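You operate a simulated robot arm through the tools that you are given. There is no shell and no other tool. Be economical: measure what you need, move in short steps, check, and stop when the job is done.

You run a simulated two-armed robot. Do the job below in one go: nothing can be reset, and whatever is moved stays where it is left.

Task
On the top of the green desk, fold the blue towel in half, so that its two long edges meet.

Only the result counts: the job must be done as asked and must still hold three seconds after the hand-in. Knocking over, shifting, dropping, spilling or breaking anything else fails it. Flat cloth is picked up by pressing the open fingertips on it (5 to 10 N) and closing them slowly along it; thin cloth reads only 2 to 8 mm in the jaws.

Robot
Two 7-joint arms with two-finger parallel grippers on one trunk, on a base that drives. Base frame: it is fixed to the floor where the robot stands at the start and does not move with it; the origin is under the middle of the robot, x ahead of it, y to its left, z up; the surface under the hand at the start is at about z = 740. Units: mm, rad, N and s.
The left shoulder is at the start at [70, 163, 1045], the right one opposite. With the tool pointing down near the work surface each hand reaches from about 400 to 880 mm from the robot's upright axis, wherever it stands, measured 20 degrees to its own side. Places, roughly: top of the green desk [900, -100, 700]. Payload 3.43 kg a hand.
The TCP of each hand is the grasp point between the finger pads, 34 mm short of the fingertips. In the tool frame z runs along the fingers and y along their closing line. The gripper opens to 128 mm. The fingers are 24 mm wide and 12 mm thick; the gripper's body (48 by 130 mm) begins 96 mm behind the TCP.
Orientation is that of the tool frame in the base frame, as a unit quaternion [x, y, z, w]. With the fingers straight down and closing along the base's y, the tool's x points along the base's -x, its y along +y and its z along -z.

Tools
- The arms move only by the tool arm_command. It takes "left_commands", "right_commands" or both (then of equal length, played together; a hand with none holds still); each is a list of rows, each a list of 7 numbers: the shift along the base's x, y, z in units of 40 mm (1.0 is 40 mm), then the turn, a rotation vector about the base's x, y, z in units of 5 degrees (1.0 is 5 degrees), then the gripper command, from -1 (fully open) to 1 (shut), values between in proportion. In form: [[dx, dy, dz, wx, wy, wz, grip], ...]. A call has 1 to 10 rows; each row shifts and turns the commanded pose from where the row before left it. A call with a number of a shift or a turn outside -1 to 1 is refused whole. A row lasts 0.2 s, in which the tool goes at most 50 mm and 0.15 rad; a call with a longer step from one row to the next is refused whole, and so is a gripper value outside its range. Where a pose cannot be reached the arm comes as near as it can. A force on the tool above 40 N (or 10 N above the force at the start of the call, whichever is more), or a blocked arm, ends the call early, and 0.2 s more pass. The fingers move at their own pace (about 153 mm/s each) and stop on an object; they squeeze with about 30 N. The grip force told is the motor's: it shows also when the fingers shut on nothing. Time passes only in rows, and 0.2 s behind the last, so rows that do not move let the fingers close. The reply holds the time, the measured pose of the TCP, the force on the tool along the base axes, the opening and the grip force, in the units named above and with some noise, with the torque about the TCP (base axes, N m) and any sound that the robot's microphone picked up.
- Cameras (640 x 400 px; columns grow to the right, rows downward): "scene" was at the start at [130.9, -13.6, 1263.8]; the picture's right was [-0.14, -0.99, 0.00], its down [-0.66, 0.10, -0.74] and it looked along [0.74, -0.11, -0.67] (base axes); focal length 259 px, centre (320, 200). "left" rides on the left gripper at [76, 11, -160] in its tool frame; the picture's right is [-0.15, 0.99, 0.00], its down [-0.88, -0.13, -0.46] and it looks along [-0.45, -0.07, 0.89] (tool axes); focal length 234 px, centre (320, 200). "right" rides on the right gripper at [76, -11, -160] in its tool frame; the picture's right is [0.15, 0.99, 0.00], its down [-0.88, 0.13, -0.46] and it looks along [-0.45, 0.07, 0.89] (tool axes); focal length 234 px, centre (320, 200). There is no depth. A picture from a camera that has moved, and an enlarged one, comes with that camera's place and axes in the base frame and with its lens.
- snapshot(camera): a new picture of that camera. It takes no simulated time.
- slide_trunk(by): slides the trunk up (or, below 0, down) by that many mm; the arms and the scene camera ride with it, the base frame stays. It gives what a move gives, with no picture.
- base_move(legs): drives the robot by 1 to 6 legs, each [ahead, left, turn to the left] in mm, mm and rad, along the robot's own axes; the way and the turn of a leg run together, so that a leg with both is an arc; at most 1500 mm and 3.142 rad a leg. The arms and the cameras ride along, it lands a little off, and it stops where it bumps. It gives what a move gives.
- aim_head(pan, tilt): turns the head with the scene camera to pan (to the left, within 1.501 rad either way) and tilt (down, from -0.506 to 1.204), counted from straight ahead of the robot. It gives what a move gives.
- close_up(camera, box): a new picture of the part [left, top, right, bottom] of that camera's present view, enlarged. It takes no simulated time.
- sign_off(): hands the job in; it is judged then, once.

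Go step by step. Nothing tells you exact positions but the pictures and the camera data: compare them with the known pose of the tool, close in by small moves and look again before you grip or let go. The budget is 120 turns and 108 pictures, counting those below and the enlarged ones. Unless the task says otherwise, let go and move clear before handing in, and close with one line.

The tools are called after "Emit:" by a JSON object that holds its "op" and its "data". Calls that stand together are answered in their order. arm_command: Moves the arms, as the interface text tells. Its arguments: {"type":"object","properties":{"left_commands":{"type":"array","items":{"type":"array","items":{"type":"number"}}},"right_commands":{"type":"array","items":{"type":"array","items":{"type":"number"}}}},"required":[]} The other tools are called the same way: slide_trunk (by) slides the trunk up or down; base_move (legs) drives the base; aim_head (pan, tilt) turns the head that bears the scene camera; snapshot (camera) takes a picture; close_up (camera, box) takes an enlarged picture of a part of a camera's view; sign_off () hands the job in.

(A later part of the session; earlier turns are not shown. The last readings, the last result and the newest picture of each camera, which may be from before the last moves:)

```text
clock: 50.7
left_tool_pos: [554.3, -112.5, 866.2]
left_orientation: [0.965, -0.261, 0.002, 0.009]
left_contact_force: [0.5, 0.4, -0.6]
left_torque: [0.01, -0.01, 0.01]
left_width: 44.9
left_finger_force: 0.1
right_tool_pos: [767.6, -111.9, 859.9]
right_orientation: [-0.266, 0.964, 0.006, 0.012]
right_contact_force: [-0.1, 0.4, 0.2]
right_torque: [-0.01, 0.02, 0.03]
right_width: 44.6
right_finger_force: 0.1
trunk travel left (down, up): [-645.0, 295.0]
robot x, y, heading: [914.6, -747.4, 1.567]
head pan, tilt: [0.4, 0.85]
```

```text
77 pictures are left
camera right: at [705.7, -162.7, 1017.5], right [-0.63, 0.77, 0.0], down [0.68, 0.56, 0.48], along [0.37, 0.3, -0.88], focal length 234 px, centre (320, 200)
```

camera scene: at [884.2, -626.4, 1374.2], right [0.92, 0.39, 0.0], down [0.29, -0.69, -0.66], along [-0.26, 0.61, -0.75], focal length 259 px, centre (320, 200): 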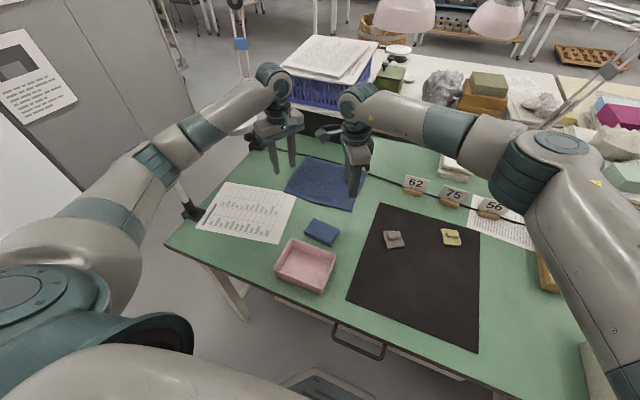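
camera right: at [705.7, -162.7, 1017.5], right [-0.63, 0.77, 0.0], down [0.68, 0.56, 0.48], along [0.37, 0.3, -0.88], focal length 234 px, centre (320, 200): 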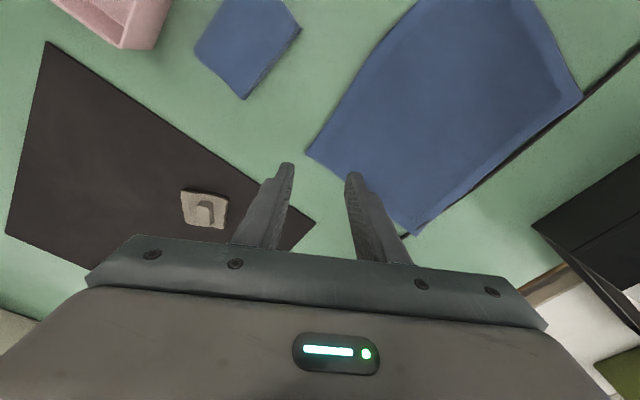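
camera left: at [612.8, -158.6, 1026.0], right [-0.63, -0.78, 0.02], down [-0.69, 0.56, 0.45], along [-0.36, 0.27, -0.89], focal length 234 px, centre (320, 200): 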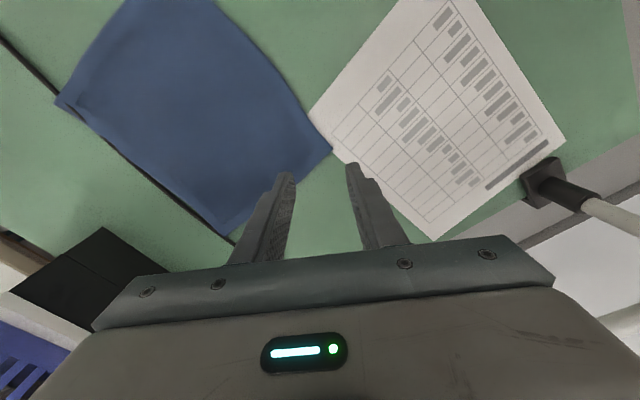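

The left elbow is now clear of the lamp by over 100 mm. I'll lower both hands to just above the cloth.

Emit:
{"op": "arm_command", "data": {"left_commands": [[0, 0, -0.8, 0, 0, 0, 0.3], [0, 0, -0.8, 0, 0, 0, 0.3], [0, 0, -0.5, 0, 0, 0, 0.3], [0, 0, 0, 0, 0, 0, 0.3]], "right_commands": [[0, 0, -0.8, 0, 0, 0, 0.3], [0, 0, -0.8, 0, 0, 0, 0.3], [0, 0, -0.4, 0, 0, 0, 0.3], [0, 0, 0, 0, 0, 0, 0.3]]}}

Emit:
{"op": "close_up", "data": {"camera": "scene", "box": [200, 80, 440, 230]}}

```text
clock: 51.7
left_tool_pos: [556.9, -115.2, 779.1]
left_orientation: [0.965, -0.261, 0.002, 0.009]
left_contact_force: [-0.1, 0.0, -0.3]
left_torque: [0.05, 0.01, -0.01]
left_width: 44.8
left_finger_force: 0.0
right_tool_pos: [765.6, -111.1, 780.2]
right_orientation: [-0.265, 0.964, 0.005, 0.011]
right_contact_force: [-0.6, -0.1, -0.2]
right_torque: [-0.02, 0.04, -0.02]
right_width: 44.7
right_finger_force: 0.1
trunk travel left (down, up): [-645.0, 295.0]
robot x, y, heading: [917.3, -743.6, 1.569]
head pan, tilt: [0.4, 0.85]
```

```text
2.67 times, centred on (320, 155) of scene
camera zoom: at [884.4, -626.6, 1374.2], right [0.92, 0.39, 0.0], down [0.29, -0.69, -0.66], along [-0.26, 0.61, -0.75], focal length 691 px, centre (320, 320)
```

zoom: 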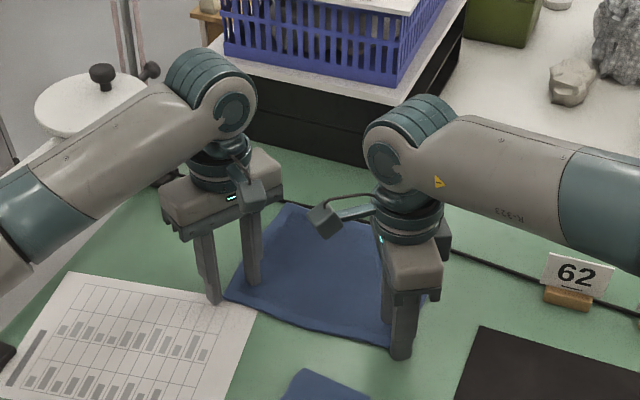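

Both fingertips straddle the near edge just above the cloth. I'll press down gently and read the force.

Emit:
{"op": "arm_command", "data": {"left_commands": [[0, 0, -0.05, 0, 0, 0, 0.3], [0, 0, -0.05, 0, 0, 0, 0.3], [0, 0, 0, 0, 0, 0, 0.3]], "right_commands": [[0, 0, -0.05, 0, 0, 0, 0.3], [0, 0, -0.05, 0, 0, 0, 0.3], [0, 0, 0, 0, 0, 0, 0.3]]}}

```text
clock: 52.5
left_tool_pos: [556.0, -114.8, 778.3]
left_orientation: [0.965, -0.262, 0.0, 0.008]
left_contact_force: [-0.2, -0.7, 5.5]
left_torque: [0.1, -0.06, -0.03]
left_width: 44.3
left_finger_force: 0.1
right_tool_pos: [765.2, -111.9, 777.2]
right_orientation: [-0.266, 0.964, 0.006, 0.011]
right_contact_force: [-1.2, 1.0, 1.5]
right_torque: [0.09, 0.08, 0.03]
right_width: 45.3
right_finger_force: 0.5
trunk travel left (down, up): [-645.0, 295.0]
robot x, y, heading: [913.6, -745.5, 1.57]
head pan, tilt: [0.4, 0.85]
```

Emit:
{"op": "arm_command", "data": {"left_commands": [[0, 0, -0.02, 0, 0, 0, 0.3], [0, 0, 0, 0, 0, 0, 0.3]], "right_commands": [[0, 0, -0.05, 0, 0, 0, 0.3], [0, 0, 0, 0, 0, 0, 0.3]]}}

```text
clock: 53.1
left_tool_pos: [556.4, -114.8, 777.1]
left_orientation: [0.965, -0.261, 0.0, 0.008]
left_contact_force: [-0.8, -0.3, 7.0]
left_torque: [0.19, -0.1, 0.02]
left_width: 44.3
left_finger_force: 0.2
right_tool_pos: [765.5, -114.4, 777.2]
right_orientation: [-0.267, 0.964, 0.007, 0.01]
right_contact_force: [-1.1, 2.0, 7.4]
right_torque: [0.23, 0.21, -0.01]
right_width: 46.1
right_finger_force: 0.6
trunk travel left (down, up): [-645.0, 295.0]
robot x, y, heading: [918.1, -746.5, 1.57]
head pan, tilt: [0.4, 0.85]
```

Both hands press at about 7 N, within the range. I'll close slowly along the cloth.

Emit:
{"op": "arm_command", "data": {"left_commands": [[0, 0, 0, 0, 0, 0, 0.38], [0, 0, 0, 0, 0, 0, 0.46], [0, 0, 0, 0, 0, 0, 0.54], [0, 0, 0, 0, 0, 0, 0.62], [0, 0, 0, 0, 0, 0, 0.7], [0, 0, 0, 0, 0, 0, 0.78], [0, 0, 0, 0, 0, 0, 0.86], [0, 0, 0, 0, 0, 0, 0.93], [0, 0, 0, 0, 0, 0, 1], [0, 0, 0, 0, 0, 0, 1]], "right_commands": [[0, 0, 0, 0, 0, 0, 0.38], [0, 0, 0, 0, 0, 0, 0.46], [0, 0, 0, 0, 0, 0, 0.54], [0, 0, 0, 0, 0, 0, 0.62], [0, 0, 0, 0, 0, 0, 0.7], [0, 0, 0, 0, 0, 0, 0.78], [0, 0, 0, 0, 0, 0, 0.86], [0, 0, 0, 0, 0, 0, 0.93], [0, 0, 0, 0, 0, 0, 1], [0, 0, 0, 0, 0, 0, 1]]}}

Emit:
{"op": "close_up", "data": {"camera": "scene", "box": [240, 110, 400, 230]}}

Emit:
{"op": "snapshot", "data": {"camera": "left"}}

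Emit:
{"op": "snapshot", "data": {"camera": "right"}}

```text
clock: 55.3
left_tool_pos: [555.5, -115.1, 778.0]
left_orientation: [0.965, -0.262, 0.0, 0.008]
left_contact_force: [8.5, 1.6, 8.0]
left_torque: [0.08, -0.3, -0.05]
left_width: 3.6
left_finger_force: 30.3
right_tool_pos: [766.7, -112.6, 776.6]
right_orientation: [-0.266, 0.964, 0.007, 0.011]
right_contact_force: [-9.2, 2.6, 10.5]
right_torque: [0.11, 0.34, 0.04]
right_width: 4.5
right_finger_force: 29.4
trunk travel left (down, up): [-645.0, 295.0]
robot x, y, heading: [918.5, -751.3, 1.574]
head pan, tilt: [0.4, 0.85]
```

```text
3.33 times, centred on (320, 170) of scene
camera zoom: at [884.8, -628.1, 1374.5], right [0.92, 0.39, 0.0], down [0.29, -0.69, -0.66], along [-0.26, 0.61, -0.75], focal length 864 px, centre (320, 300)
```

zoom: 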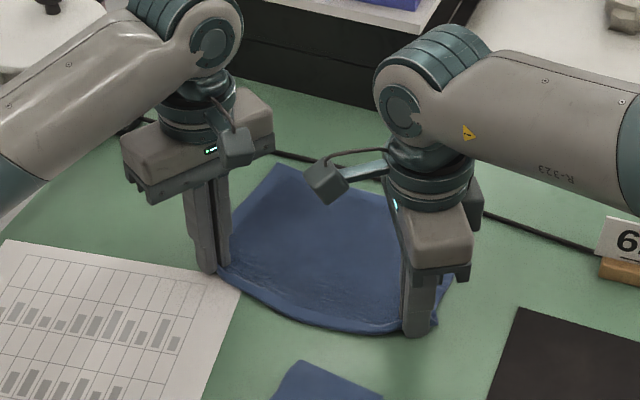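

```text
74 pictures are left
camera left: at [615.4, -160.3, 937.9], right [-0.63, -0.78, 0.01], down [-0.69, 0.56, 0.45], along [-0.36, 0.27, -0.89], focal length 234 px, centre (320, 200)
```

left: 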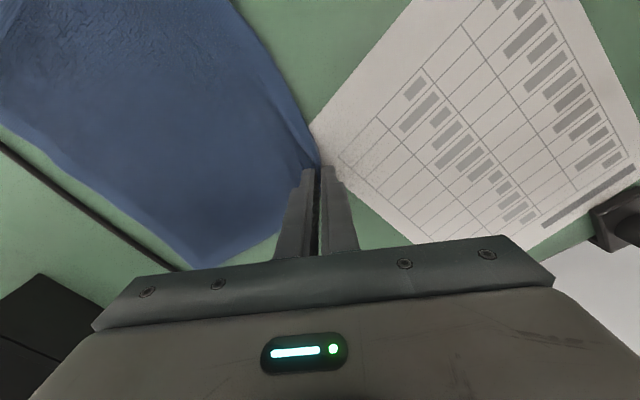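

```text
73 pictures are left
camera right: at [705.7, -164.4, 934.4], right [-0.63, 0.77, 0.0], down [0.68, 0.56, 0.48], along [0.37, 0.3, -0.88], focal length 234 px, centre (320, 200)
```

right: 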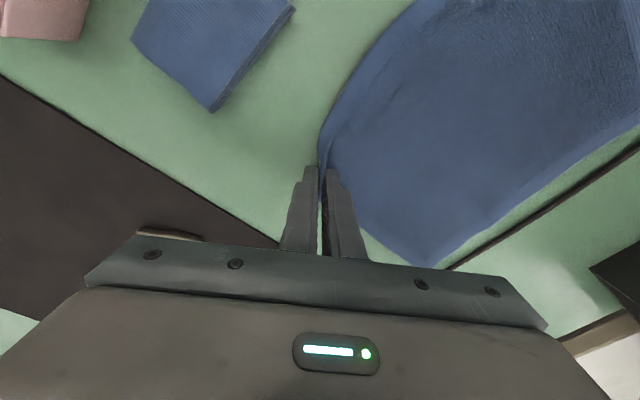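

Both jaws read cloth (3.6 and 4.5 mm). I'll lift a little and check that both corners come up.

Emit:
{"op": "arm_command", "data": {"left_commands": [[0, 0, 0.5, 0, 0, 0, 1], [0, 0.1, 0.5, 0, 0, 0, 1], [0, 0.1, 0.5, 0, 0, 0, 1]], "right_commands": [[0, 0, 0.5, 0, 0, 0, 1], [0, 0.1, 0.5, 0, 0, 0, 1], [0, 0.1, 0.5, 0, 0, 0, 1]]}}

Emit:
{"op": "close_up", "data": {"camera": "scene", "box": [240, 110, 400, 230]}}

Emit:
{"op": "snapshot", "data": {"camera": "left"}}

Emit:
{"op": "snapshot", "data": {"camera": "right"}}

```text
clock: 56.1
left_tool_pos: [554.6, -107.7, 835.9]
left_orientation: [0.965, -0.261, 0.001, 0.009]
left_contact_force: [2.8, 0.5, -1.0]
left_torque: [-0.04, -0.09, 0.0]
left_width: 3.5
left_finger_force: 30.2
right_tool_pos: [766.7, -104.0, 834.1]
right_orientation: [-0.266, 0.964, 0.005, 0.01]
right_contact_force: [-4.2, -0.7, -0.1]
right_torque: [-0.01, 0.12, -0.01]
right_width: 4.4
right_finger_force: 30.5
trunk travel left (down, up): [-645.0, 295.0]
robot x, y, heading: [919.0, -746.2, 1.568]
head pan, tilt: [0.4, 0.85]
```

```text
3.33 times, centred on (320, 170) of scene
camera zoom: at [884.4, -626.5, 1374.1], right [0.92, 0.39, 0.0], down [0.29, -0.69, -0.66], along [-0.26, 0.61, -0.75], focal length 864 px, centre (320, 300)
```

zoom: 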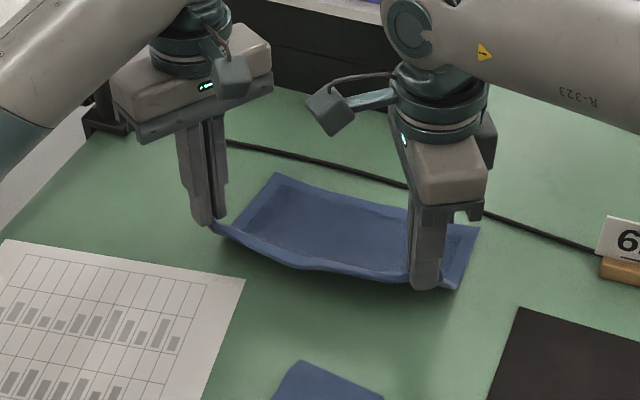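

```text
71 pictures are left
camera left: at [613.5, -153.8, 996.7], right [-0.63, -0.78, 0.02], down [-0.69, 0.56, 0.45], along [-0.36, 0.27, -0.89], focal length 234 px, centre (320, 200)
```

left: 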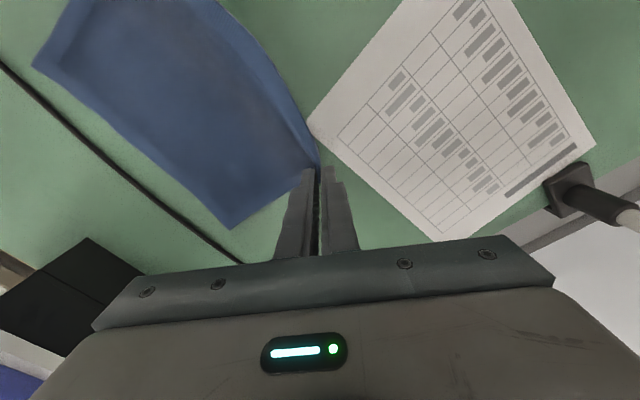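

```text
70 pictures are left
camera right: at [704.9, -156.1, 992.6], right [-0.63, 0.77, 0.0], down [0.68, 0.56, 0.48], along [0.37, 0.3, -0.88], focal length 234 px, centre (320, 200)
```

right: 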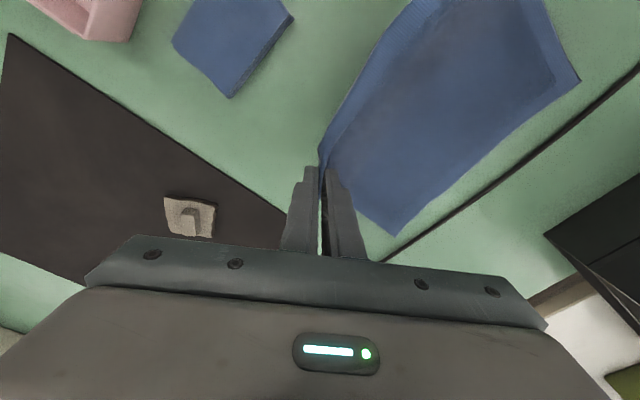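

Both corners are lifted. The towel slid about 40 mm toward me, so its far edge is now at y≈40, between far corners (553,39) and (786,42). I'll carry the edge over in an arc, tilting the hands forward for reach.

Emit:
{"op": "arm_command", "data": {"left_commands": [[0.035, 0.4, 0.5, 0, 0, 0, 1], [0.035, 0.43, 0.25, 0, 0, 0, 1], [0.035, 0.43, 0.12, 0.5, 0, 0, 1], [0.035, 0.43, 0, 0.5, 0, 0, 1], [0.035, 0.43, -0.12, 0.5, 0, 0, 1], [0.035, 0.4, -0.25, 0.5, 0, 0, 1], [0.035, 0.35, -0.35, 1, 0, 0, 1], [0.035, 0.3, -0.35, 1, 0, 0, 1], [0, 0, 0, 0, 0, 0, 1]], "right_commands": [[0.015, 0.4, 0.5, 0, 0, 0, 1], [0.015, 0.43, 0.25, 0, 0, 0, 1], [0.015, 0.43, 0.12, 0.5, 0, 0, 1], [0.015, 0.43, 0, 0.5, 0, 0, 1], [0.015, 0.43, -0.12, 0.5, 0, 0, 1], [0.015, 0.4, -0.25, 0.5, 0, 0, 1], [0.015, 0.35, -0.35, 1, 0, 0, 1], [0.015, 0.3, -0.35, 1, 0, 0, 1], [0, 0, 0, 0, 0, 0, 1]]}}

Emit:
{"op": "snapshot", "data": {"camera": "scene"}}

Emit:
{"op": "close_up", "data": {"camera": "scene", "box": [240, 110, 400, 230]}}

Emit:
{"op": "snapshot", "data": {"camera": "left"}}

Emit:
{"op": "snapshot", "data": {"camera": "right"}}

```text
clock: 58.1
left_tool_pos: [565.7, 19.9, 829.6]
left_orientation: [0.952, -0.258, -0.045, -0.159]
left_contact_force: [-0.6, -0.1, 0.0]
left_torque: [-0.05, 0.02, -0.01]
left_width: 3.4
left_finger_force: 29.8
right_tool_pos: [770.4, 23.3, 827.4]
right_orientation: [-0.26, 0.948, 0.173, 0.057]
right_contact_force: [-0.2, -0.2, 0.3]
right_torque: [-0.06, -0.04, 0.03]
right_width: 4.4
right_finger_force: 29.8
trunk travel left (down, up): [-645.0, 295.0]
robot x, y, heading: [914.9, -747.9, 1.563]
head pan, tilt: [0.4, 0.85]
```

```text
69 pictures are left
camera scene: at [884.2, -626.6, 1374.2], right [0.92, 0.39, 0.0], down [0.29, -0.69, -0.66], along [-0.26, 0.61, -0.75], focal length 259 px, centre (320, 200)
```

scene: 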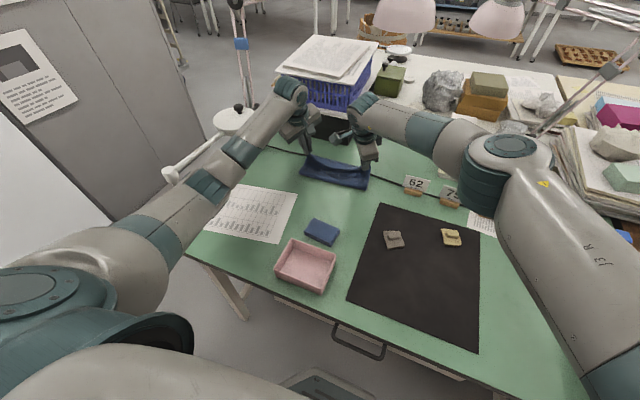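

```text
3.33 times, centred on (320, 170) of scene
camera zoom: at [884.2, -626.6, 1374.2], right [0.92, 0.39, 0.0], down [0.29, -0.69, -0.66], along [-0.26, 0.61, -0.75], focal length 864 px, centre (320, 300)
```

zoom: 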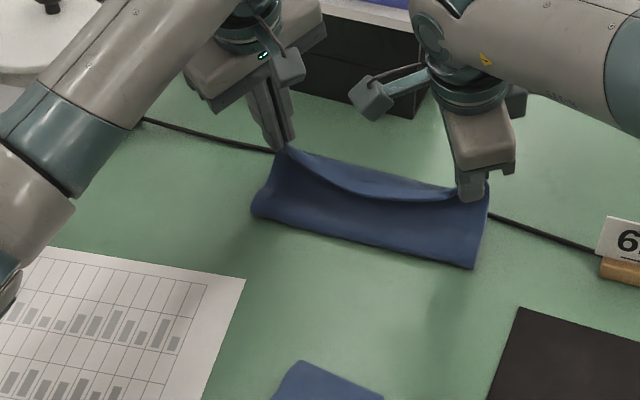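

```text
67 pictures are left
camera left: at [624.3, -77.0, 964.9], right [-0.63, -0.74, -0.25], down [-0.69, 0.38, 0.61], along [-0.36, 0.56, -0.75], focal length 234 px, centre (320, 200)
```

left: 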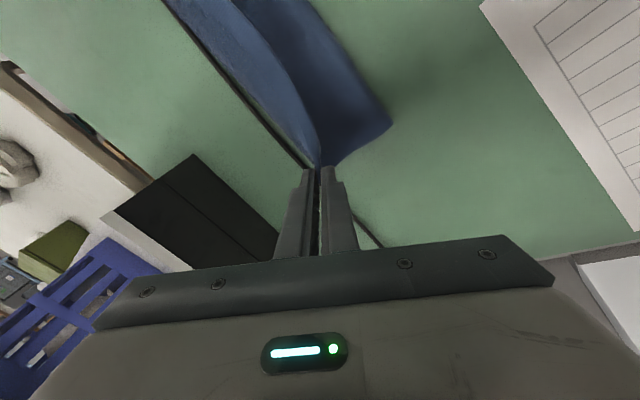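

```text
66 pictures are left
camera right: at [709.6, -78.6, 957.0], right [-0.63, 0.73, 0.27], down [0.68, 0.36, 0.64], along [0.37, 0.59, -0.72], focal length 234 px, centre (320, 200)
```

right: 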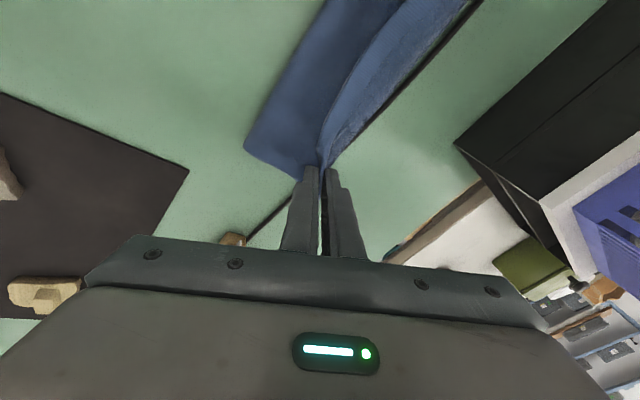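

The edge is over the far half and hanging evenly. I'll lower further and check where the two edges sit before letting go.

Emit:
{"op": "arm_command", "data": {"left_commands": [[0, 0.06, -0.4, 0, 0, 0, 1], [0, 0.06, -0.35, 0, 0, 0, 1], [0, 0, 0, 0, 0, 0, 1]], "right_commands": [[0, 0.03, -0.4, 0, 0, 0, 1], [0, 0.03, -0.35, 0, 0, 0, 1], [0, 0, 0, 0, 0, 0, 1]]}}

Emit:
{"op": "close_up", "data": {"camera": "scene", "box": [260, 110, 420, 210]}}

Emit:
{"op": "close_up", "data": {"camera": "left", "box": [160, 0, 440, 260]}}

Emit:
{"op": "close_up", "data": {"camera": "right", "box": [200, 0, 480, 260]}}

```text
clock: 58.9
left_tool_pos: [565.9, 25.6, 799.4]
left_orientation: [0.952, -0.258, -0.045, -0.159]
left_contact_force: [0.3, 0.8, 0.8]
left_torque: [-0.07, 0.0, -0.02]
left_width: 3.7
left_finger_force: 30.1
right_tool_pos: [770.1, 25.6, 797.8]
right_orientation: [-0.26, 0.948, 0.173, 0.057]
right_contact_force: [0.5, 1.2, -0.4]
right_torque: [-0.08, -0.03, 0.05]
right_width: 4.4
right_finger_force: 29.6
trunk travel left (down, up): [-645.0, 295.0]
robot x, y, heading: [916.3, -751.3, 1.57]
head pan, tilt: [0.4, 0.85]
```

```text
4.00 times, centred on (340, 160) of scene
camera zoom: at [884.2, -626.7, 1374.3], right [0.92, 0.39, 0.0], down [0.29, -0.69, -0.66], along [-0.26, 0.61, -0.75], focal length 1036 px, centre (240, 360)
```

zoom: 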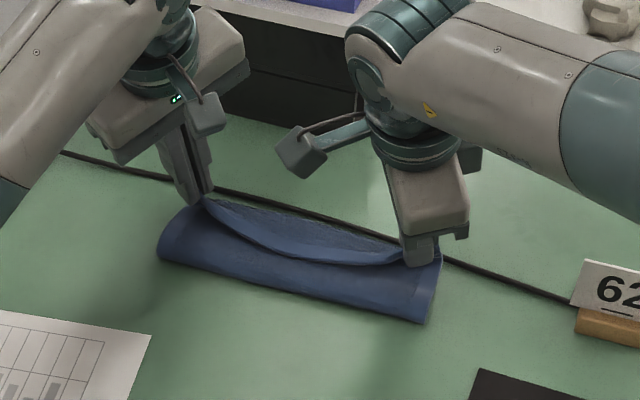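

```text
1.54 times, centred on (300, 130) of left
camera zoom: at [624.2, -72.0, 934.1], right [-0.63, -0.74, -0.25], down [-0.69, 0.38, 0.61], along [-0.36, 0.56, -0.75], focal length 360 px, centre (351, 308)
```

zoom: 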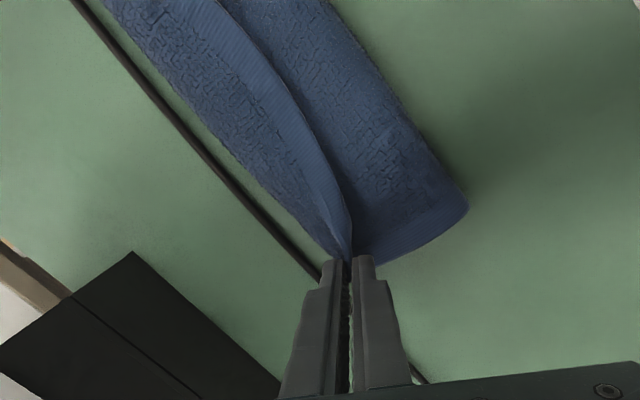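

```text
1.54 times, centred on (340, 130) of right
camera zoom: at [710.4, -76.9, 928.2], right [-0.63, 0.73, 0.27], down [0.68, 0.36, 0.64], along [0.37, 0.59, -0.72], focal length 360 px, centre (289, 308)
```

zoom: 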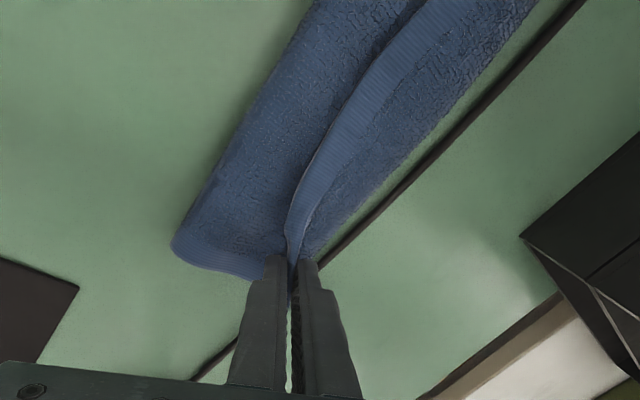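

The lower far edge is now at y≈60, since the towel moved a little with the pull, and the upper edge sags slightly between the grips. I'll spread the grips a bit, advance to y≈60 at the tips and lower.

Emit:
{"op": "arm_command", "data": {"left_commands": [[-0.08, 0.25, 0, 0, 0, 0, 1], [-0.08, 0.25, -0.1, 0, 0, 0, 1], [0, 0.05, -0.2, 0, 0, 0, 1], [0, 0, -0.1, 0, 0, 0, 1], [0, 0, 0, 0, 0, 0, 1]], "right_commands": [[0.08, 0.25, 0, 0, 0, 0, 1], [0.08, 0.25, -0.1, 0, 0, 0, 1], [0, 0.05, -0.2, 0, 0, 0, 1], [0, 0, -0.1, 0, 0, 0, 1], [0, 0, 0, 0, 0, 0, 1]]}}

Emit:
{"op": "close_up", "data": {"camera": "scene", "box": [260, 110, 420, 210]}}

Emit:
{"op": "close_up", "data": {"camera": "left", "box": [160, 0, 440, 260]}}

Emit:
{"op": "close_up", "data": {"camera": "right", "box": [200, 0, 480, 260]}}

```text
clock: 60.1
left_tool_pos: [559.8, 47.6, 783.8]
left_orientation: [0.952, -0.258, -0.043, -0.16]
left_contact_force: [9.0, 0.5, 0.4]
left_torque: [-0.08, -0.27, -0.04]
left_width: 3.7
left_finger_force: 29.6
right_tool_pos: [775.5, 47.0, 782.1]
right_orientation: [-0.26, 0.948, 0.173, 0.057]
right_contact_force: [-9.6, -1.4, 4.5]
right_torque: [-0.09, 0.36, 0.07]
right_width: 4.2
right_finger_force: 30.6
trunk travel left (down, up): [-645.0, 295.0]
robot x, y, heading: [914.3, -747.5, 1.568]
head pan, tilt: [0.4, 0.85]
```

```text
4.00 times, centred on (340, 160) of scene
camera zoom: at [884.1, -627.2, 1374.4], right [0.92, 0.39, 0.0], down [0.29, -0.69, -0.66], along [-0.26, 0.61, -0.75], focal length 1036 px, centre (240, 360)
```

zoom: 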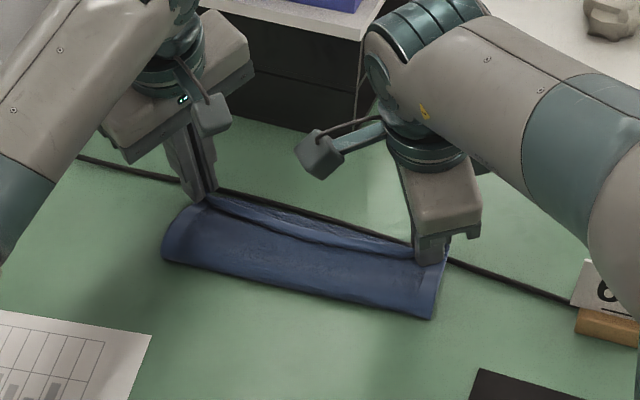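

```text
1.54 times, centred on (300, 130) of left
camera zoom: at [618.6, -49.9, 918.2], right [-0.63, -0.74, -0.25], down [-0.69, 0.38, 0.61], along [-0.36, 0.56, -0.75], focal length 360 px, centre (351, 308)
```

zoom: 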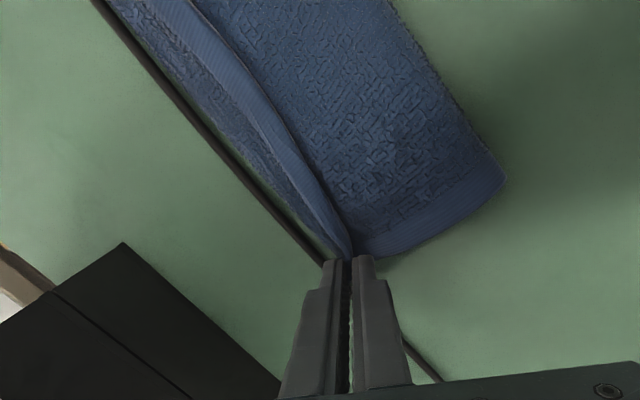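

```text
1.54 times, centred on (340, 130) of right
camera zoom: at [716.4, -55.6, 913.3], right [-0.63, 0.73, 0.27], down [0.68, 0.36, 0.64], along [0.37, 0.59, -0.72], focal length 360 px, centre (289, 308)
```

zoom: 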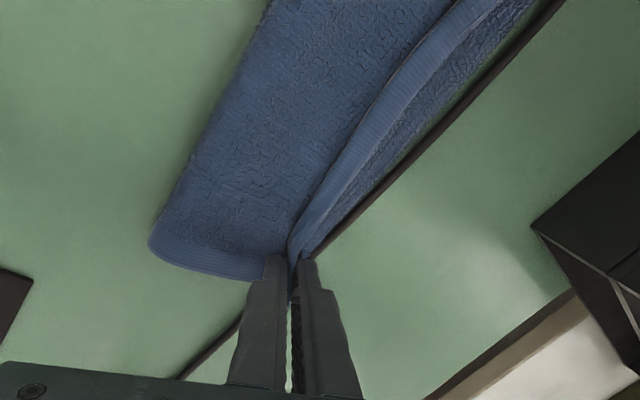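

The edge is straighter. I'll advance about 8 mm to line it up with the far edge, then open the jaws slightly and back out along the fingers.

Emit:
{"op": "arm_command", "data": {"left_commands": [[0.04, 0.2, 0, 0, 0, 0, 1], [0, 0, -0.05, 0, 0, 0, 1], [0, 0, 0, 0, 0, 0, 0.92], [0, 0, 0, 0, 0, 0, 0.84], [0, 0, 0, 0, 0, 0, 0.8], [0, 0, 0, 0, 0, 0, 0.8]], "right_commands": [[-0.04, 0.2, 0, 0, 0, 0, 1], [0, 0, 0, 0, 0, 0, 1], [0, 0, 0, 0, 0, 0, 0.92], [0, 0, 0, 0, 0, 0, 0.84], [0, 0, 0, 0, 0, 0, 0.8], [0, 0, 0, 0, 0, 0, 0.8]]}}

Emit:
{"op": "close_up", "data": {"camera": "left", "box": [160, 0, 440, 260]}}

Emit:
{"op": "close_up", "data": {"camera": "right", "box": [200, 0, 480, 260]}}

```text
clock: 61.5
left_tool_pos: [561.3, 54.6, 780.4]
left_orientation: [0.952, -0.257, -0.045, -0.159]
left_contact_force: [-0.5, 0.7, 4.9]
left_torque: [0.01, -0.06, 0.03]
left_width: 11.9
left_finger_force: 0.0
right_tool_pos: [778.9, 47.2, 783.4]
right_orientation: [-0.261, 0.948, 0.172, 0.058]
right_contact_force: [-0.5, 2.1, 7.6]
right_torque: [0.04, 0.02, 0.01]
right_width: 10.8
right_finger_force: 0.0
right hand out of reach, approached as far as the arm can: row 1
trunk travel left (down, up): [-645.0, 295.0]
robot x, y, heading: [919.8, -749.2, 1.568]
head pan, tilt: [0.4, 0.85]
```

```text
1.54 times, centred on (300, 130) of left
camera zoom: at [620.2, -43.0, 916.5], right [-0.63, -0.74, -0.25], down [-0.69, 0.38, 0.61], along [-0.36, 0.56, -0.75], focal length 360 px, centre (351, 308)
```

zoom: 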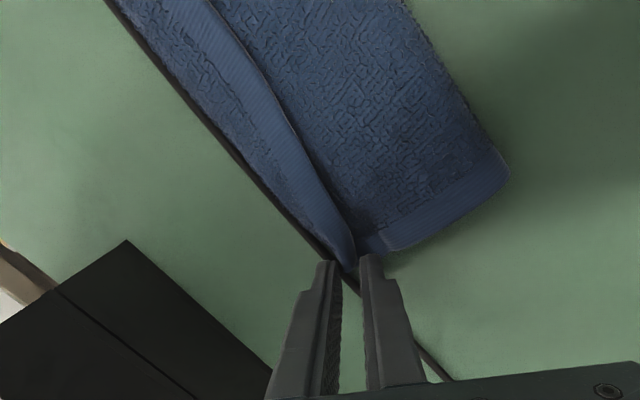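

```text
1.54 times, centred on (340, 130) of right
camera zoom: at [718.0, -55.4, 913.6], right [-0.63, 0.73, 0.27], down [0.68, 0.36, 0.64], along [0.37, 0.59, -0.72], focal length 360 px, centre (289, 308)
```

zoom: 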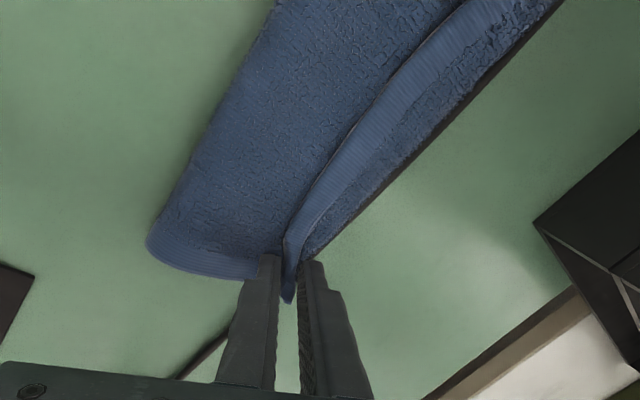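

The right arm is at its reach limit, so I'll back out both hands and inspect the fold.

Emit:
{"op": "arm_command", "data": {"left_commands": [[0, -0.1, 0.28, 0, 0, 0, 0.75], [0, -0.17, 0.47, 0, 0, 0, 0.7], [0, -0.34, 0.9, 0, 0, 0, 0.7], [0, -0.3, 0.9, 0, 0, 0, 0.7], [-0.3, -0.9, 0.6, -1, 0, 0, 0.7], [-0.3, -0.9, 0.6, -1, 0, 0, 0.7], [-0.3, -0.9, 0.6, -1, 0, 0, 0.7], [0, -0.9, 0.3, -1, 0, 0, 0.7]], "right_commands": [[0, -0.1, 0.28, 0, 0, 0, 0.75], [0, -0.17, 0.47, 0, 0, 0, 0.7], [0, -0.34, 0.9, 0, 0, 0, 0.7], [0, -0.3, 0.9, 0, 0, 0, 0.7], [0.5, -0.7, 0.6, -1, 0, 0, 0.7], [0.7, -0.6, 0.6, -1, 0, 0, 0.7], [0.8, -0.5, 0.6, -1, 0, 0, 0.7], [0.8, -0.5, 0.3, -1, 0, 0, 0.7]]}}

Emit:
{"op": "snapshot", "data": {"camera": "scene"}}

Emit:
{"op": "close_up", "data": {"camera": "scene", "box": [260, 110, 420, 210]}}

Emit:
{"op": "snapshot", "data": {"camera": "left"}}

Emit:
{"op": "snapshot", "data": {"camera": "right"}}

```text
clock: 63.3
left_tool_pos: [525.5, -129.2, 967.4]
left_orientation: [0.965, -0.261, 0.001, 0.011]
left_contact_force: [0.3, -0.4, -0.6]
left_torque: [0.04, 0.01, -0.02]
left_width: 19.2
left_finger_force: 0.0
right_tool_pos: [886.9, -83.2, 965.5]
right_orientation: [-0.267, 0.964, 0.005, 0.011]
right_contact_force: [0.2, -1.0, 0.4]
right_torque: [0.0, 0.04, 0.0]
right_width: 19.2
right_finger_force: 0.1
trunk travel left (down, up): [-645.0, 295.0]
robot x, y, heading: [919.4, -745.2, 1.568]
head pan, tilt: [0.4, 0.85]
```

```text
57 pictures are left
camera scene: at [885.3, -627.6, 1374.3], right [0.92, 0.39, 0.0], down [0.29, -0.69, -0.66], along [-0.26, 0.61, -0.75], focal length 259 px, centre (320, 200)
```

scene: 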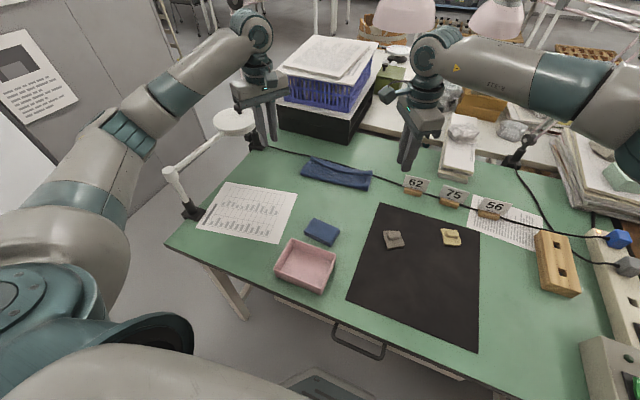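

```text
4.00 times, centred on (340, 160) of scene
camera zoom: at [885.3, -627.6, 1374.3], right [0.92, 0.39, 0.0], down [0.29, -0.69, -0.66], along [-0.26, 0.61, -0.75], focal length 1036 px, centre (240, 360)
```

zoom: 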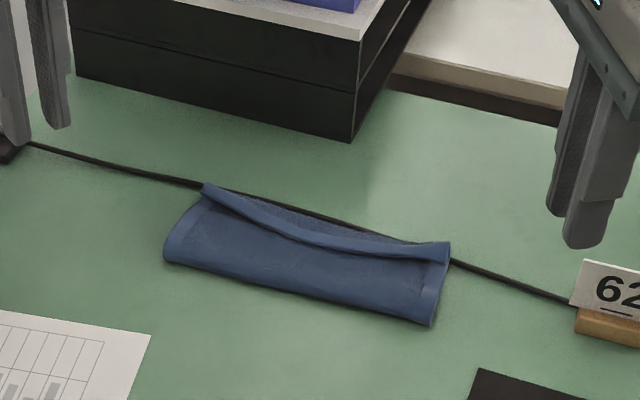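

```text
55 pictures are left
camera left: at [584.6, -174.0, 1128.6], right [-0.62, -0.78, 0.02], down [-0.69, 0.56, 0.45], along [-0.36, 0.27, -0.89], focal length 234 px, centre (320, 200)
```

left: 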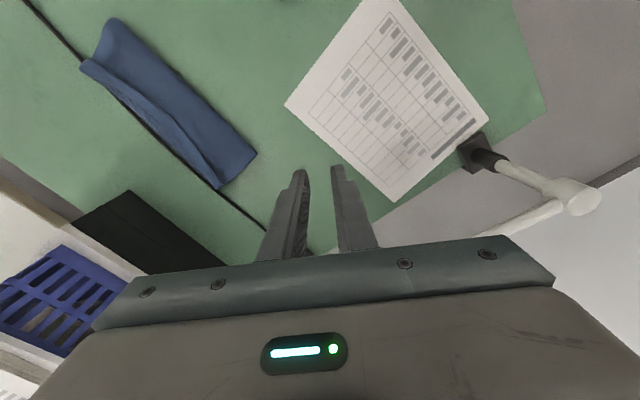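

```text
54 pictures are left
camera right: at [827.1, -133.8, 1122.7], right [-0.63, 0.77, 0.0], down [0.68, 0.56, 0.48], along [0.37, 0.3, -0.88], focal length 234 px, centre (320, 200)
```

right: 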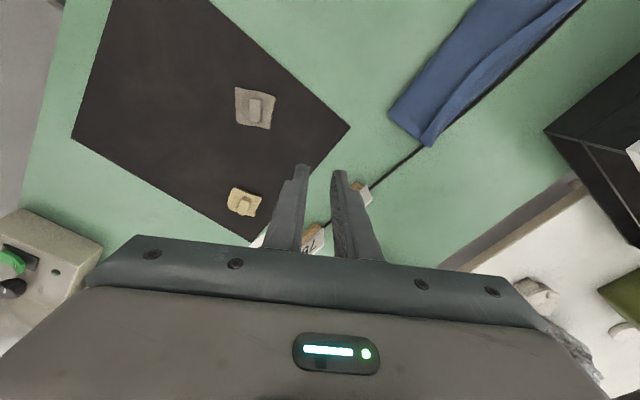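

The towel is folded, with the upper edge lagging a little in the middle. I'll take close views to measure the mismatch.

Emit:
{"op": "close_up", "data": {"camera": "left", "box": [60, 0, 280, 200]}}

Emit:
{"op": "close_up", "data": {"camera": "scene", "box": [290, 145, 385, 200]}}

```text
2.00 times, centred on (170, 100) of left
camera zoom: at [584.6, -174.0, 1128.6], right [-0.62, -0.78, 0.02], down [-0.69, 0.56, 0.45], along [-0.36, 0.27, -0.89], focal length 468 px, centre (620, 400)
```

zoom: 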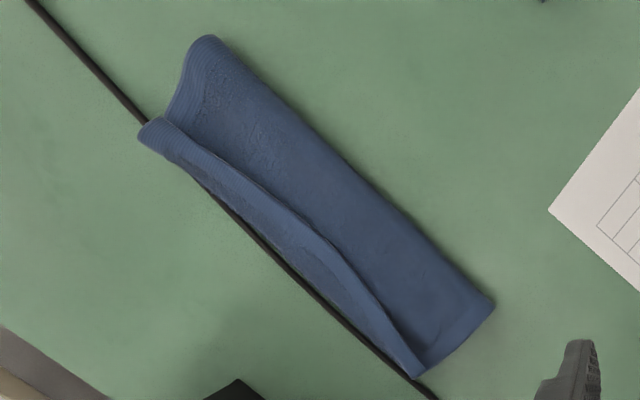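

```text
6.74 times, centred on (338, 172) of scene
camera zoom: at [885.3, -627.6, 1374.3], right [0.92, 0.39, 0.0], down [0.29, -0.69, -0.66], along [-0.26, 0.61, -0.75], focal length 1745 px, centre (202, 385)
```

zoom: 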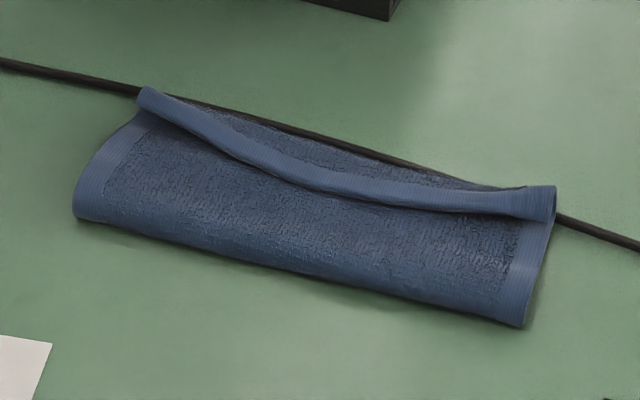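

The lower layer spans y −26…78, while the upper layer's hem has flopped back about 24 mm toward me. Flipping that hem forward should bring the edges together, so I'll turn the left hand to close along x, tilt it forward with the jaws wide open, and park the right hand clear.

Emit:
{"op": "arm_command", "data": {"left_commands": [[0.385, 0, -0.2, 0, 0, -1, 0.7], [0.385, 0, -0.2, 0, 0, -1, 0.7], [0.385, 0, -0.2, 0, 0, -1, 0.7], [0.385, 0, -0.2, 0, 0, -1, 0.7], [0.385, 0, -0.2, 0, 0, -1, 0.7], [0.385, 0, -0.2, 0, 0, -1, 0.2], [0.385, 0, -0.2, 0, 0, -1, -0.2], [0.385, 0, -0.2, 0, 0, -1, -0.6], [0.385, 0, -0.2, 0, 0, -1, -1], [0.385, 0, -0.2, 0, 0, -1, -1]], "right_commands": [[0.5, -0.2, 0.5, 0, 0, 0, 0.7], [0.5, -0.2, 0.5, 0, 0, 0, 0.7], [0.5, -0.2, 0.5, 0, 0, 0, 0.7], [0.5, -0.2, 0.5, 0, 0, 0, 0.7], [0, 0, 0, 0, 0, 0, 0.7], [0, 0, 0, 0, 0, 0, 0.7], [0, 0, 0, 0, 0, 0, 0.7], [0, 0, 0, 0, 0, 0, 0.7], [0, 0, 0, 0, 0, 0, 0.7], [0, 0, 0, 0, 0, 0, 0.7]]}}

Emit:
{"op": "arm_command", "data": {"left_commands": [[0, 0, 0, 0, 0, -1, -1], [0, 0, 0, 0, 0, -1, -1], [0, 0.6, -0.3, 1, 0, 0, -1], [0, 0.6, -0.3, 1, 0, 0, -1], [0, 0.6, -0.3, 1, 0, 0, -1], [0, 0.6, -0.3, 1, 0, 0, -1], [0, 0.5, -0.3, 1, 0, 0, -1], [0, 0, 0, 0, 0, 0, -1]]}}

Emit:
{"op": "close_up", "data": {"camera": "scene", "box": [270, 120, 400, 210]}}

Emit:
{"op": "snapshot", "data": {"camera": "left"}}

```text
clock: 65.5
left_tool_pos: [679.7, -123.2, 886.0]
left_orientation: [0.764, -0.645, -0.003, 0.008]
left_contact_force: [0.9, 0.4, -0.1]
left_torque: [0.0, 0.02, 0.01]
left_width: 127.9
left_finger_force: 0.0
right_tool_pos: [967.0, -113.7, 1045.6]
right_orientation: [-0.267, 0.964, 0.005, 0.011]
right_contact_force: [-0.1, 0.7, 0.0]
right_torque: [0.0, -0.01, -0.02]
right_width: 19.3
right_finger_force: 0.1
trunk travel left (down, up): [-645.0, 295.0]
robot x, y, heading: [918.5, -743.8, 1.57]
head pan, tilt: [0.4, 0.85]
```

```text
clock: 67.3
left_tool_pos: [678.5, -7.6, 827.5]
left_orientation: [-0.69, 0.692, 0.157, 0.145]
left_contact_force: [0.3, -0.5, -0.4]
left_torque: [0.03, 0.03, 0.04]
left_width: 128.0
left_finger_force: 0.1
right_tool_pos: [967.0, -114.6, 1045.4]
right_orientation: [-0.267, 0.964, 0.005, 0.011]
right_contact_force: [0.5, 0.1, -0.7]
right_torque: [0.04, 0.01, 0.0]
right_width: 19.0
right_finger_force: 0.0
trunk travel left (down, up): [-645.0, 295.0]
robot x, y, heading: [916.3, -749.8, 1.566]
head pan, tilt: [0.4, 0.85]
```

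```text
4.44 times, centred on (335, 165) of scene
camera zoom: at [884.3, -626.6, 1374.2], right [0.92, 0.39, 0.0], down [0.29, -0.69, -0.66], along [-0.26, 0.61, -0.75], focal length 1151 px, centre (253, 356)
```

zoom: 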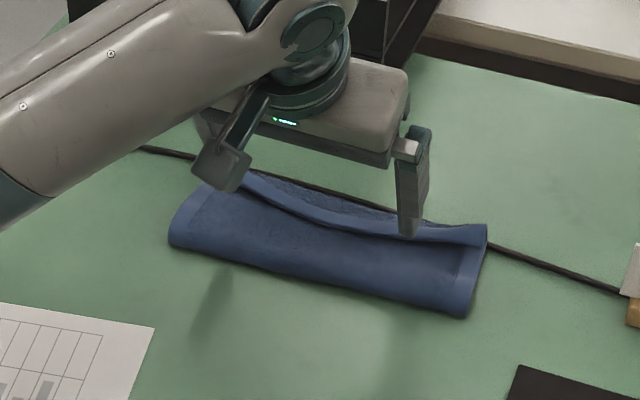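

```text
50 pictures are left
camera left: at [668.2, -144.6, 940.9], right [-0.99, 0.13, 0.08], down [0.14, 0.61, 0.78], along [0.05, 0.78, -0.62], focal length 234 px, centre (320, 200)
```

left: 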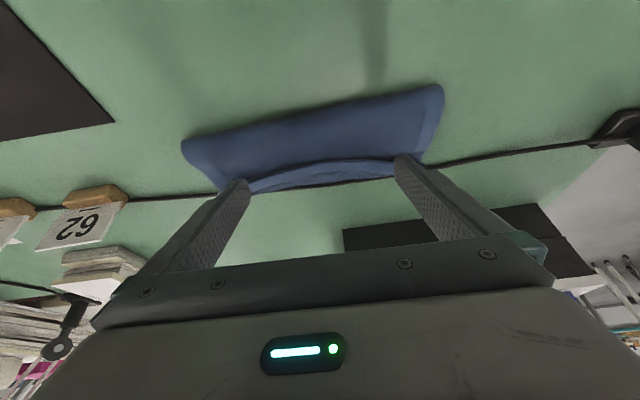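

Emit:
{"op": "close_up", "data": {"camera": "left", "box": [170, 70, 460, 220]}}

```text
2.21 times, centred on (315, 145) of left
camera zoom: at [668.2, -144.6, 940.9], right [-0.99, 0.13, 0.08], down [0.14, 0.61, 0.78], along [0.05, 0.78, -0.62], focal length 517 px, centre (331, 321)
```

zoom: 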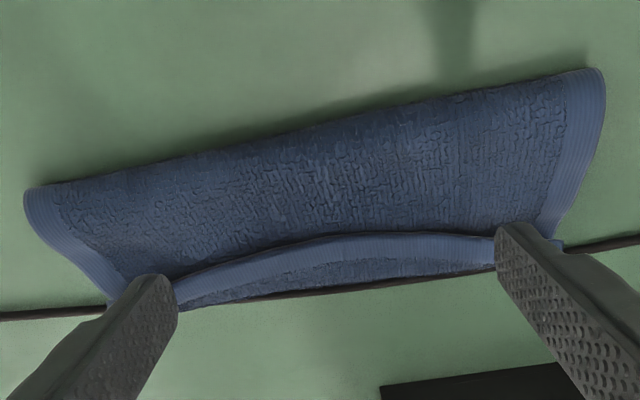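

The strip beyond the seam is ambiguous, so I'll zoom in tighter before touching it.

Emit:
{"op": "close_up", "data": {"camera": "left", "box": [240, 140, 340, 200]}}

Emit:
{"op": "close_up", "data": {"camera": "left", "box": [170, 130, 260, 210]}}

Emit:
{"op": "close_up", "data": {"camera": "scene", "box": [350, 150, 400, 190]}}

```text
6.40 times, centred on (290, 170) of left
camera zoom: at [668.2, -144.6, 940.9], right [-0.99, 0.13, 0.08], down [0.14, 0.61, 0.78], along [0.05, 0.78, -0.62], focal length 1499 px, centre (512, 392)
```

zoom: 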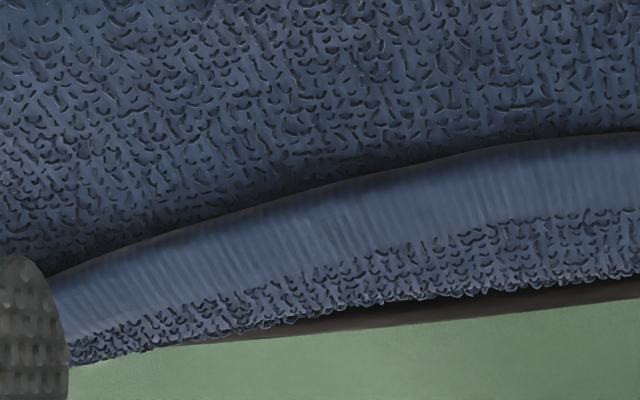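

```text
5.00 times, centred on (215, 170) of left
camera zoom: at [668.2, -144.6, 940.9], right [-0.99, 0.13, 0.08], down [0.14, 0.61, 0.78], along [0.05, 0.78, -0.62], focal length 1171 px, centre (845, 350)
```

zoom: 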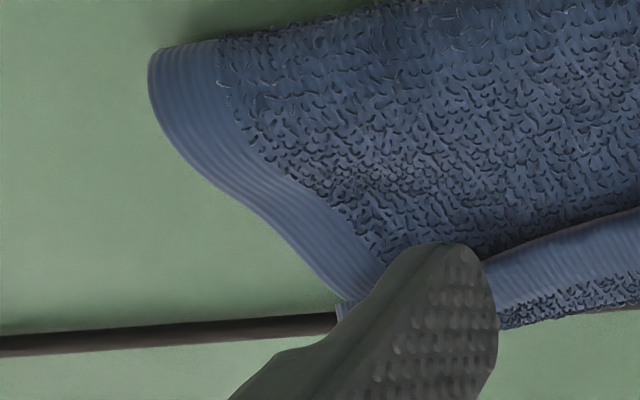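

```text
10.00 times, centred on (375, 170) of scene
camera zoom: at [884.3, -626.6, 1374.2], right [0.92, 0.39, 0.0], down [0.29, -0.69, -0.66], along [-0.26, 0.61, -0.75], focal length 2591 px, centre (-230, 500)
```

zoom: 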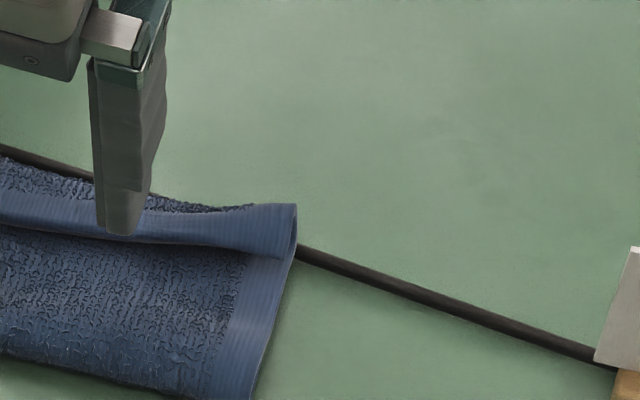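

Now it's clear: the ribbed hem is the free upper edge, flopped back over the upper layer, with its crest near the cable. I'll lower the tilted fingers just in front of it and sweep it forward.

Emit:
{"op": "arm_command", "data": {"left_commands": [[0, -0.36, -0.4, 0, 0, 0, -1], [0, 0, -0.4, 0, 0, 0, -1], [0, 0, -0.22, 0, 0, 0, -1], [0, 0.3, 0, 0, 0, 0, -1], [0, 0.3, 0, 0, 0, 0, -1], [0, 0.3, 0, 0, 0, 0, -1], [0, 0, 0, 0, 0, 0, -1]]}}

Emit:
{"op": "close_up", "data": {"camera": "left", "box": [150, 70, 490, 250]}}

Emit:
{"op": "close_up", "data": {"camera": "scene", "box": [290, 140, 390, 200]}}

```text
clock: 68.9
left_tool_pos: [680.6, 14.0, 786.5]
left_orientation: [-0.69, 0.691, 0.157, 0.144]
left_contact_force: [0.7, -0.7, -0.2]
left_torque: [-0.02, 0.01, 0.0]
left_width: 127.9
left_finger_force: 0.1
right_tool_pos: [966.4, -115.5, 1044.8]
right_orientation: [-0.266, 0.964, 0.005, 0.012]
right_contact_force: [0.7, -0.1, 0.0]
right_torque: [0.0, 0.02, 0.0]
right_width: 19.4
right_finger_force: 0.0
trunk travel left (down, up): [-645.0, 295.0]
robot x, y, heading: [915.8, -749.4, 1.569]
head pan, tilt: [0.4, 0.85]
```

```text
1.88 times, centred on (320, 160) of left
camera zoom: at [669.9, -123.6, 900.8], right [-0.99, 0.13, 0.08], down [0.14, 0.61, 0.78], along [0.05, 0.78, -0.62], focal length 441 px, centre (320, 275)
```

zoom: 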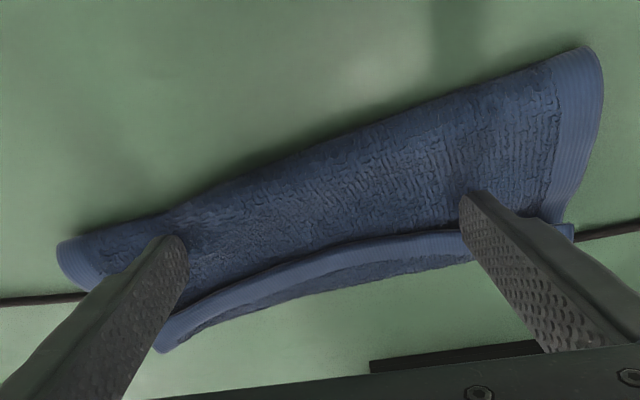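

```text
6.40 times, centred on (340, 170) of scene
camera zoom: at [884.2, -626.6, 1374.2], right [0.92, 0.39, 0.0], down [0.29, -0.69, -0.66], along [-0.26, 0.61, -0.75], focal length 1658 px, centre (192, 392)
```

zoom: 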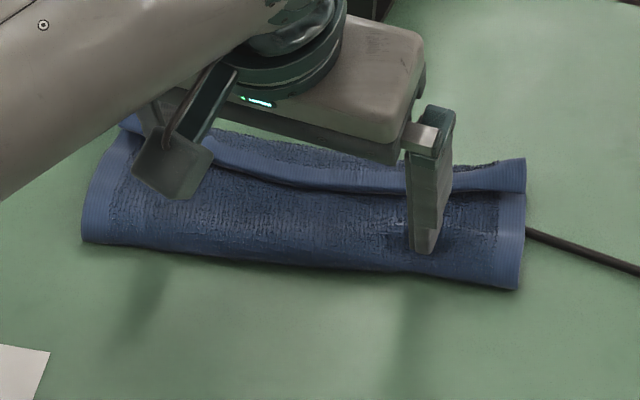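

The fingertips pushed the puffed upper layer and shifted the right part forward a little. I'll lift off and reassess.

Emit:
{"op": "arm_command", "data": {"left_commands": [[0, -0.1, 0.5, 0, 0, 0, -1], [0, -0.5, 0.9, 0, 0, 0, -1], [0, -0.9, 0.8, 0, 0, 0, -1], [0, -0.9, 0.8, 0, 0, 0, -1], [0, 0, 0, 0, 0, 0, -1]]}}

Emit:
{"op": "close_up", "data": {"camera": "left", "box": [160, 60, 480, 250]}}

Emit:
{"op": "close_up", "data": {"camera": "scene", "box": [290, 140, 390, 200]}}

```text
clock: 70.1
left_tool_pos: [681.2, -84.4, 903.0]
left_orientation: [-0.691, 0.691, 0.156, 0.144]
left_contact_force: [0.0, 0.1, 0.3]
left_torque: [0.0, -0.01, -0.01]
left_width: 127.9
left_finger_force: 0.1
right_tool_pos: [967.1, -114.5, 1044.9]
right_orientation: [-0.266, 0.964, 0.005, 0.012]
right_contact_force: [-0.5, 0.2, -0.4]
right_torque: [0.0, -0.01, 0.02]
right_width: 19.3
right_finger_force: 0.1
trunk travel left (down, up): [-645.0, 295.0]
robot x, y, heading: [916.0, -744.2, 1.569]
head pan, tilt: [0.4, 0.85]
```

```text
2.00 times, centred on (320, 155) of left
camera zoom: at [670.1, -221.0, 1018.7], right [-0.99, 0.13, 0.08], down [0.14, 0.61, 0.78], along [0.05, 0.78, -0.62], focal length 468 px, centre (320, 290)
```

zoom: 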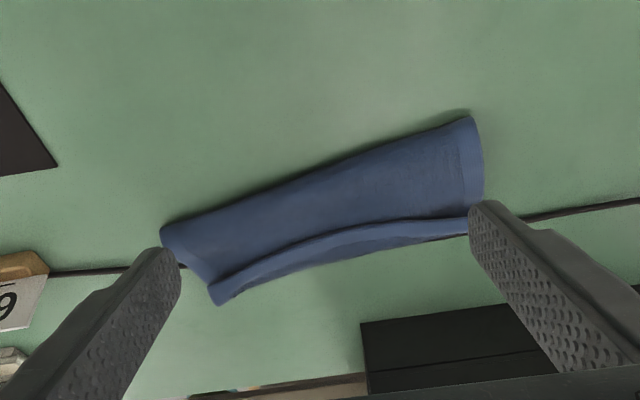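

```text
6.40 times, centred on (340, 170) of scene
camera zoom: at [884.2, -625.7, 1374.1], right [0.92, 0.39, 0.0], down [0.29, -0.69, -0.66], along [-0.26, 0.61, -0.75], focal length 1658 px, centre (192, 392)
```

zoom: 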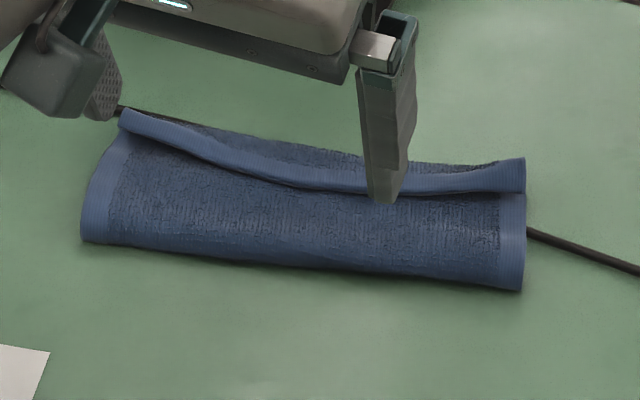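

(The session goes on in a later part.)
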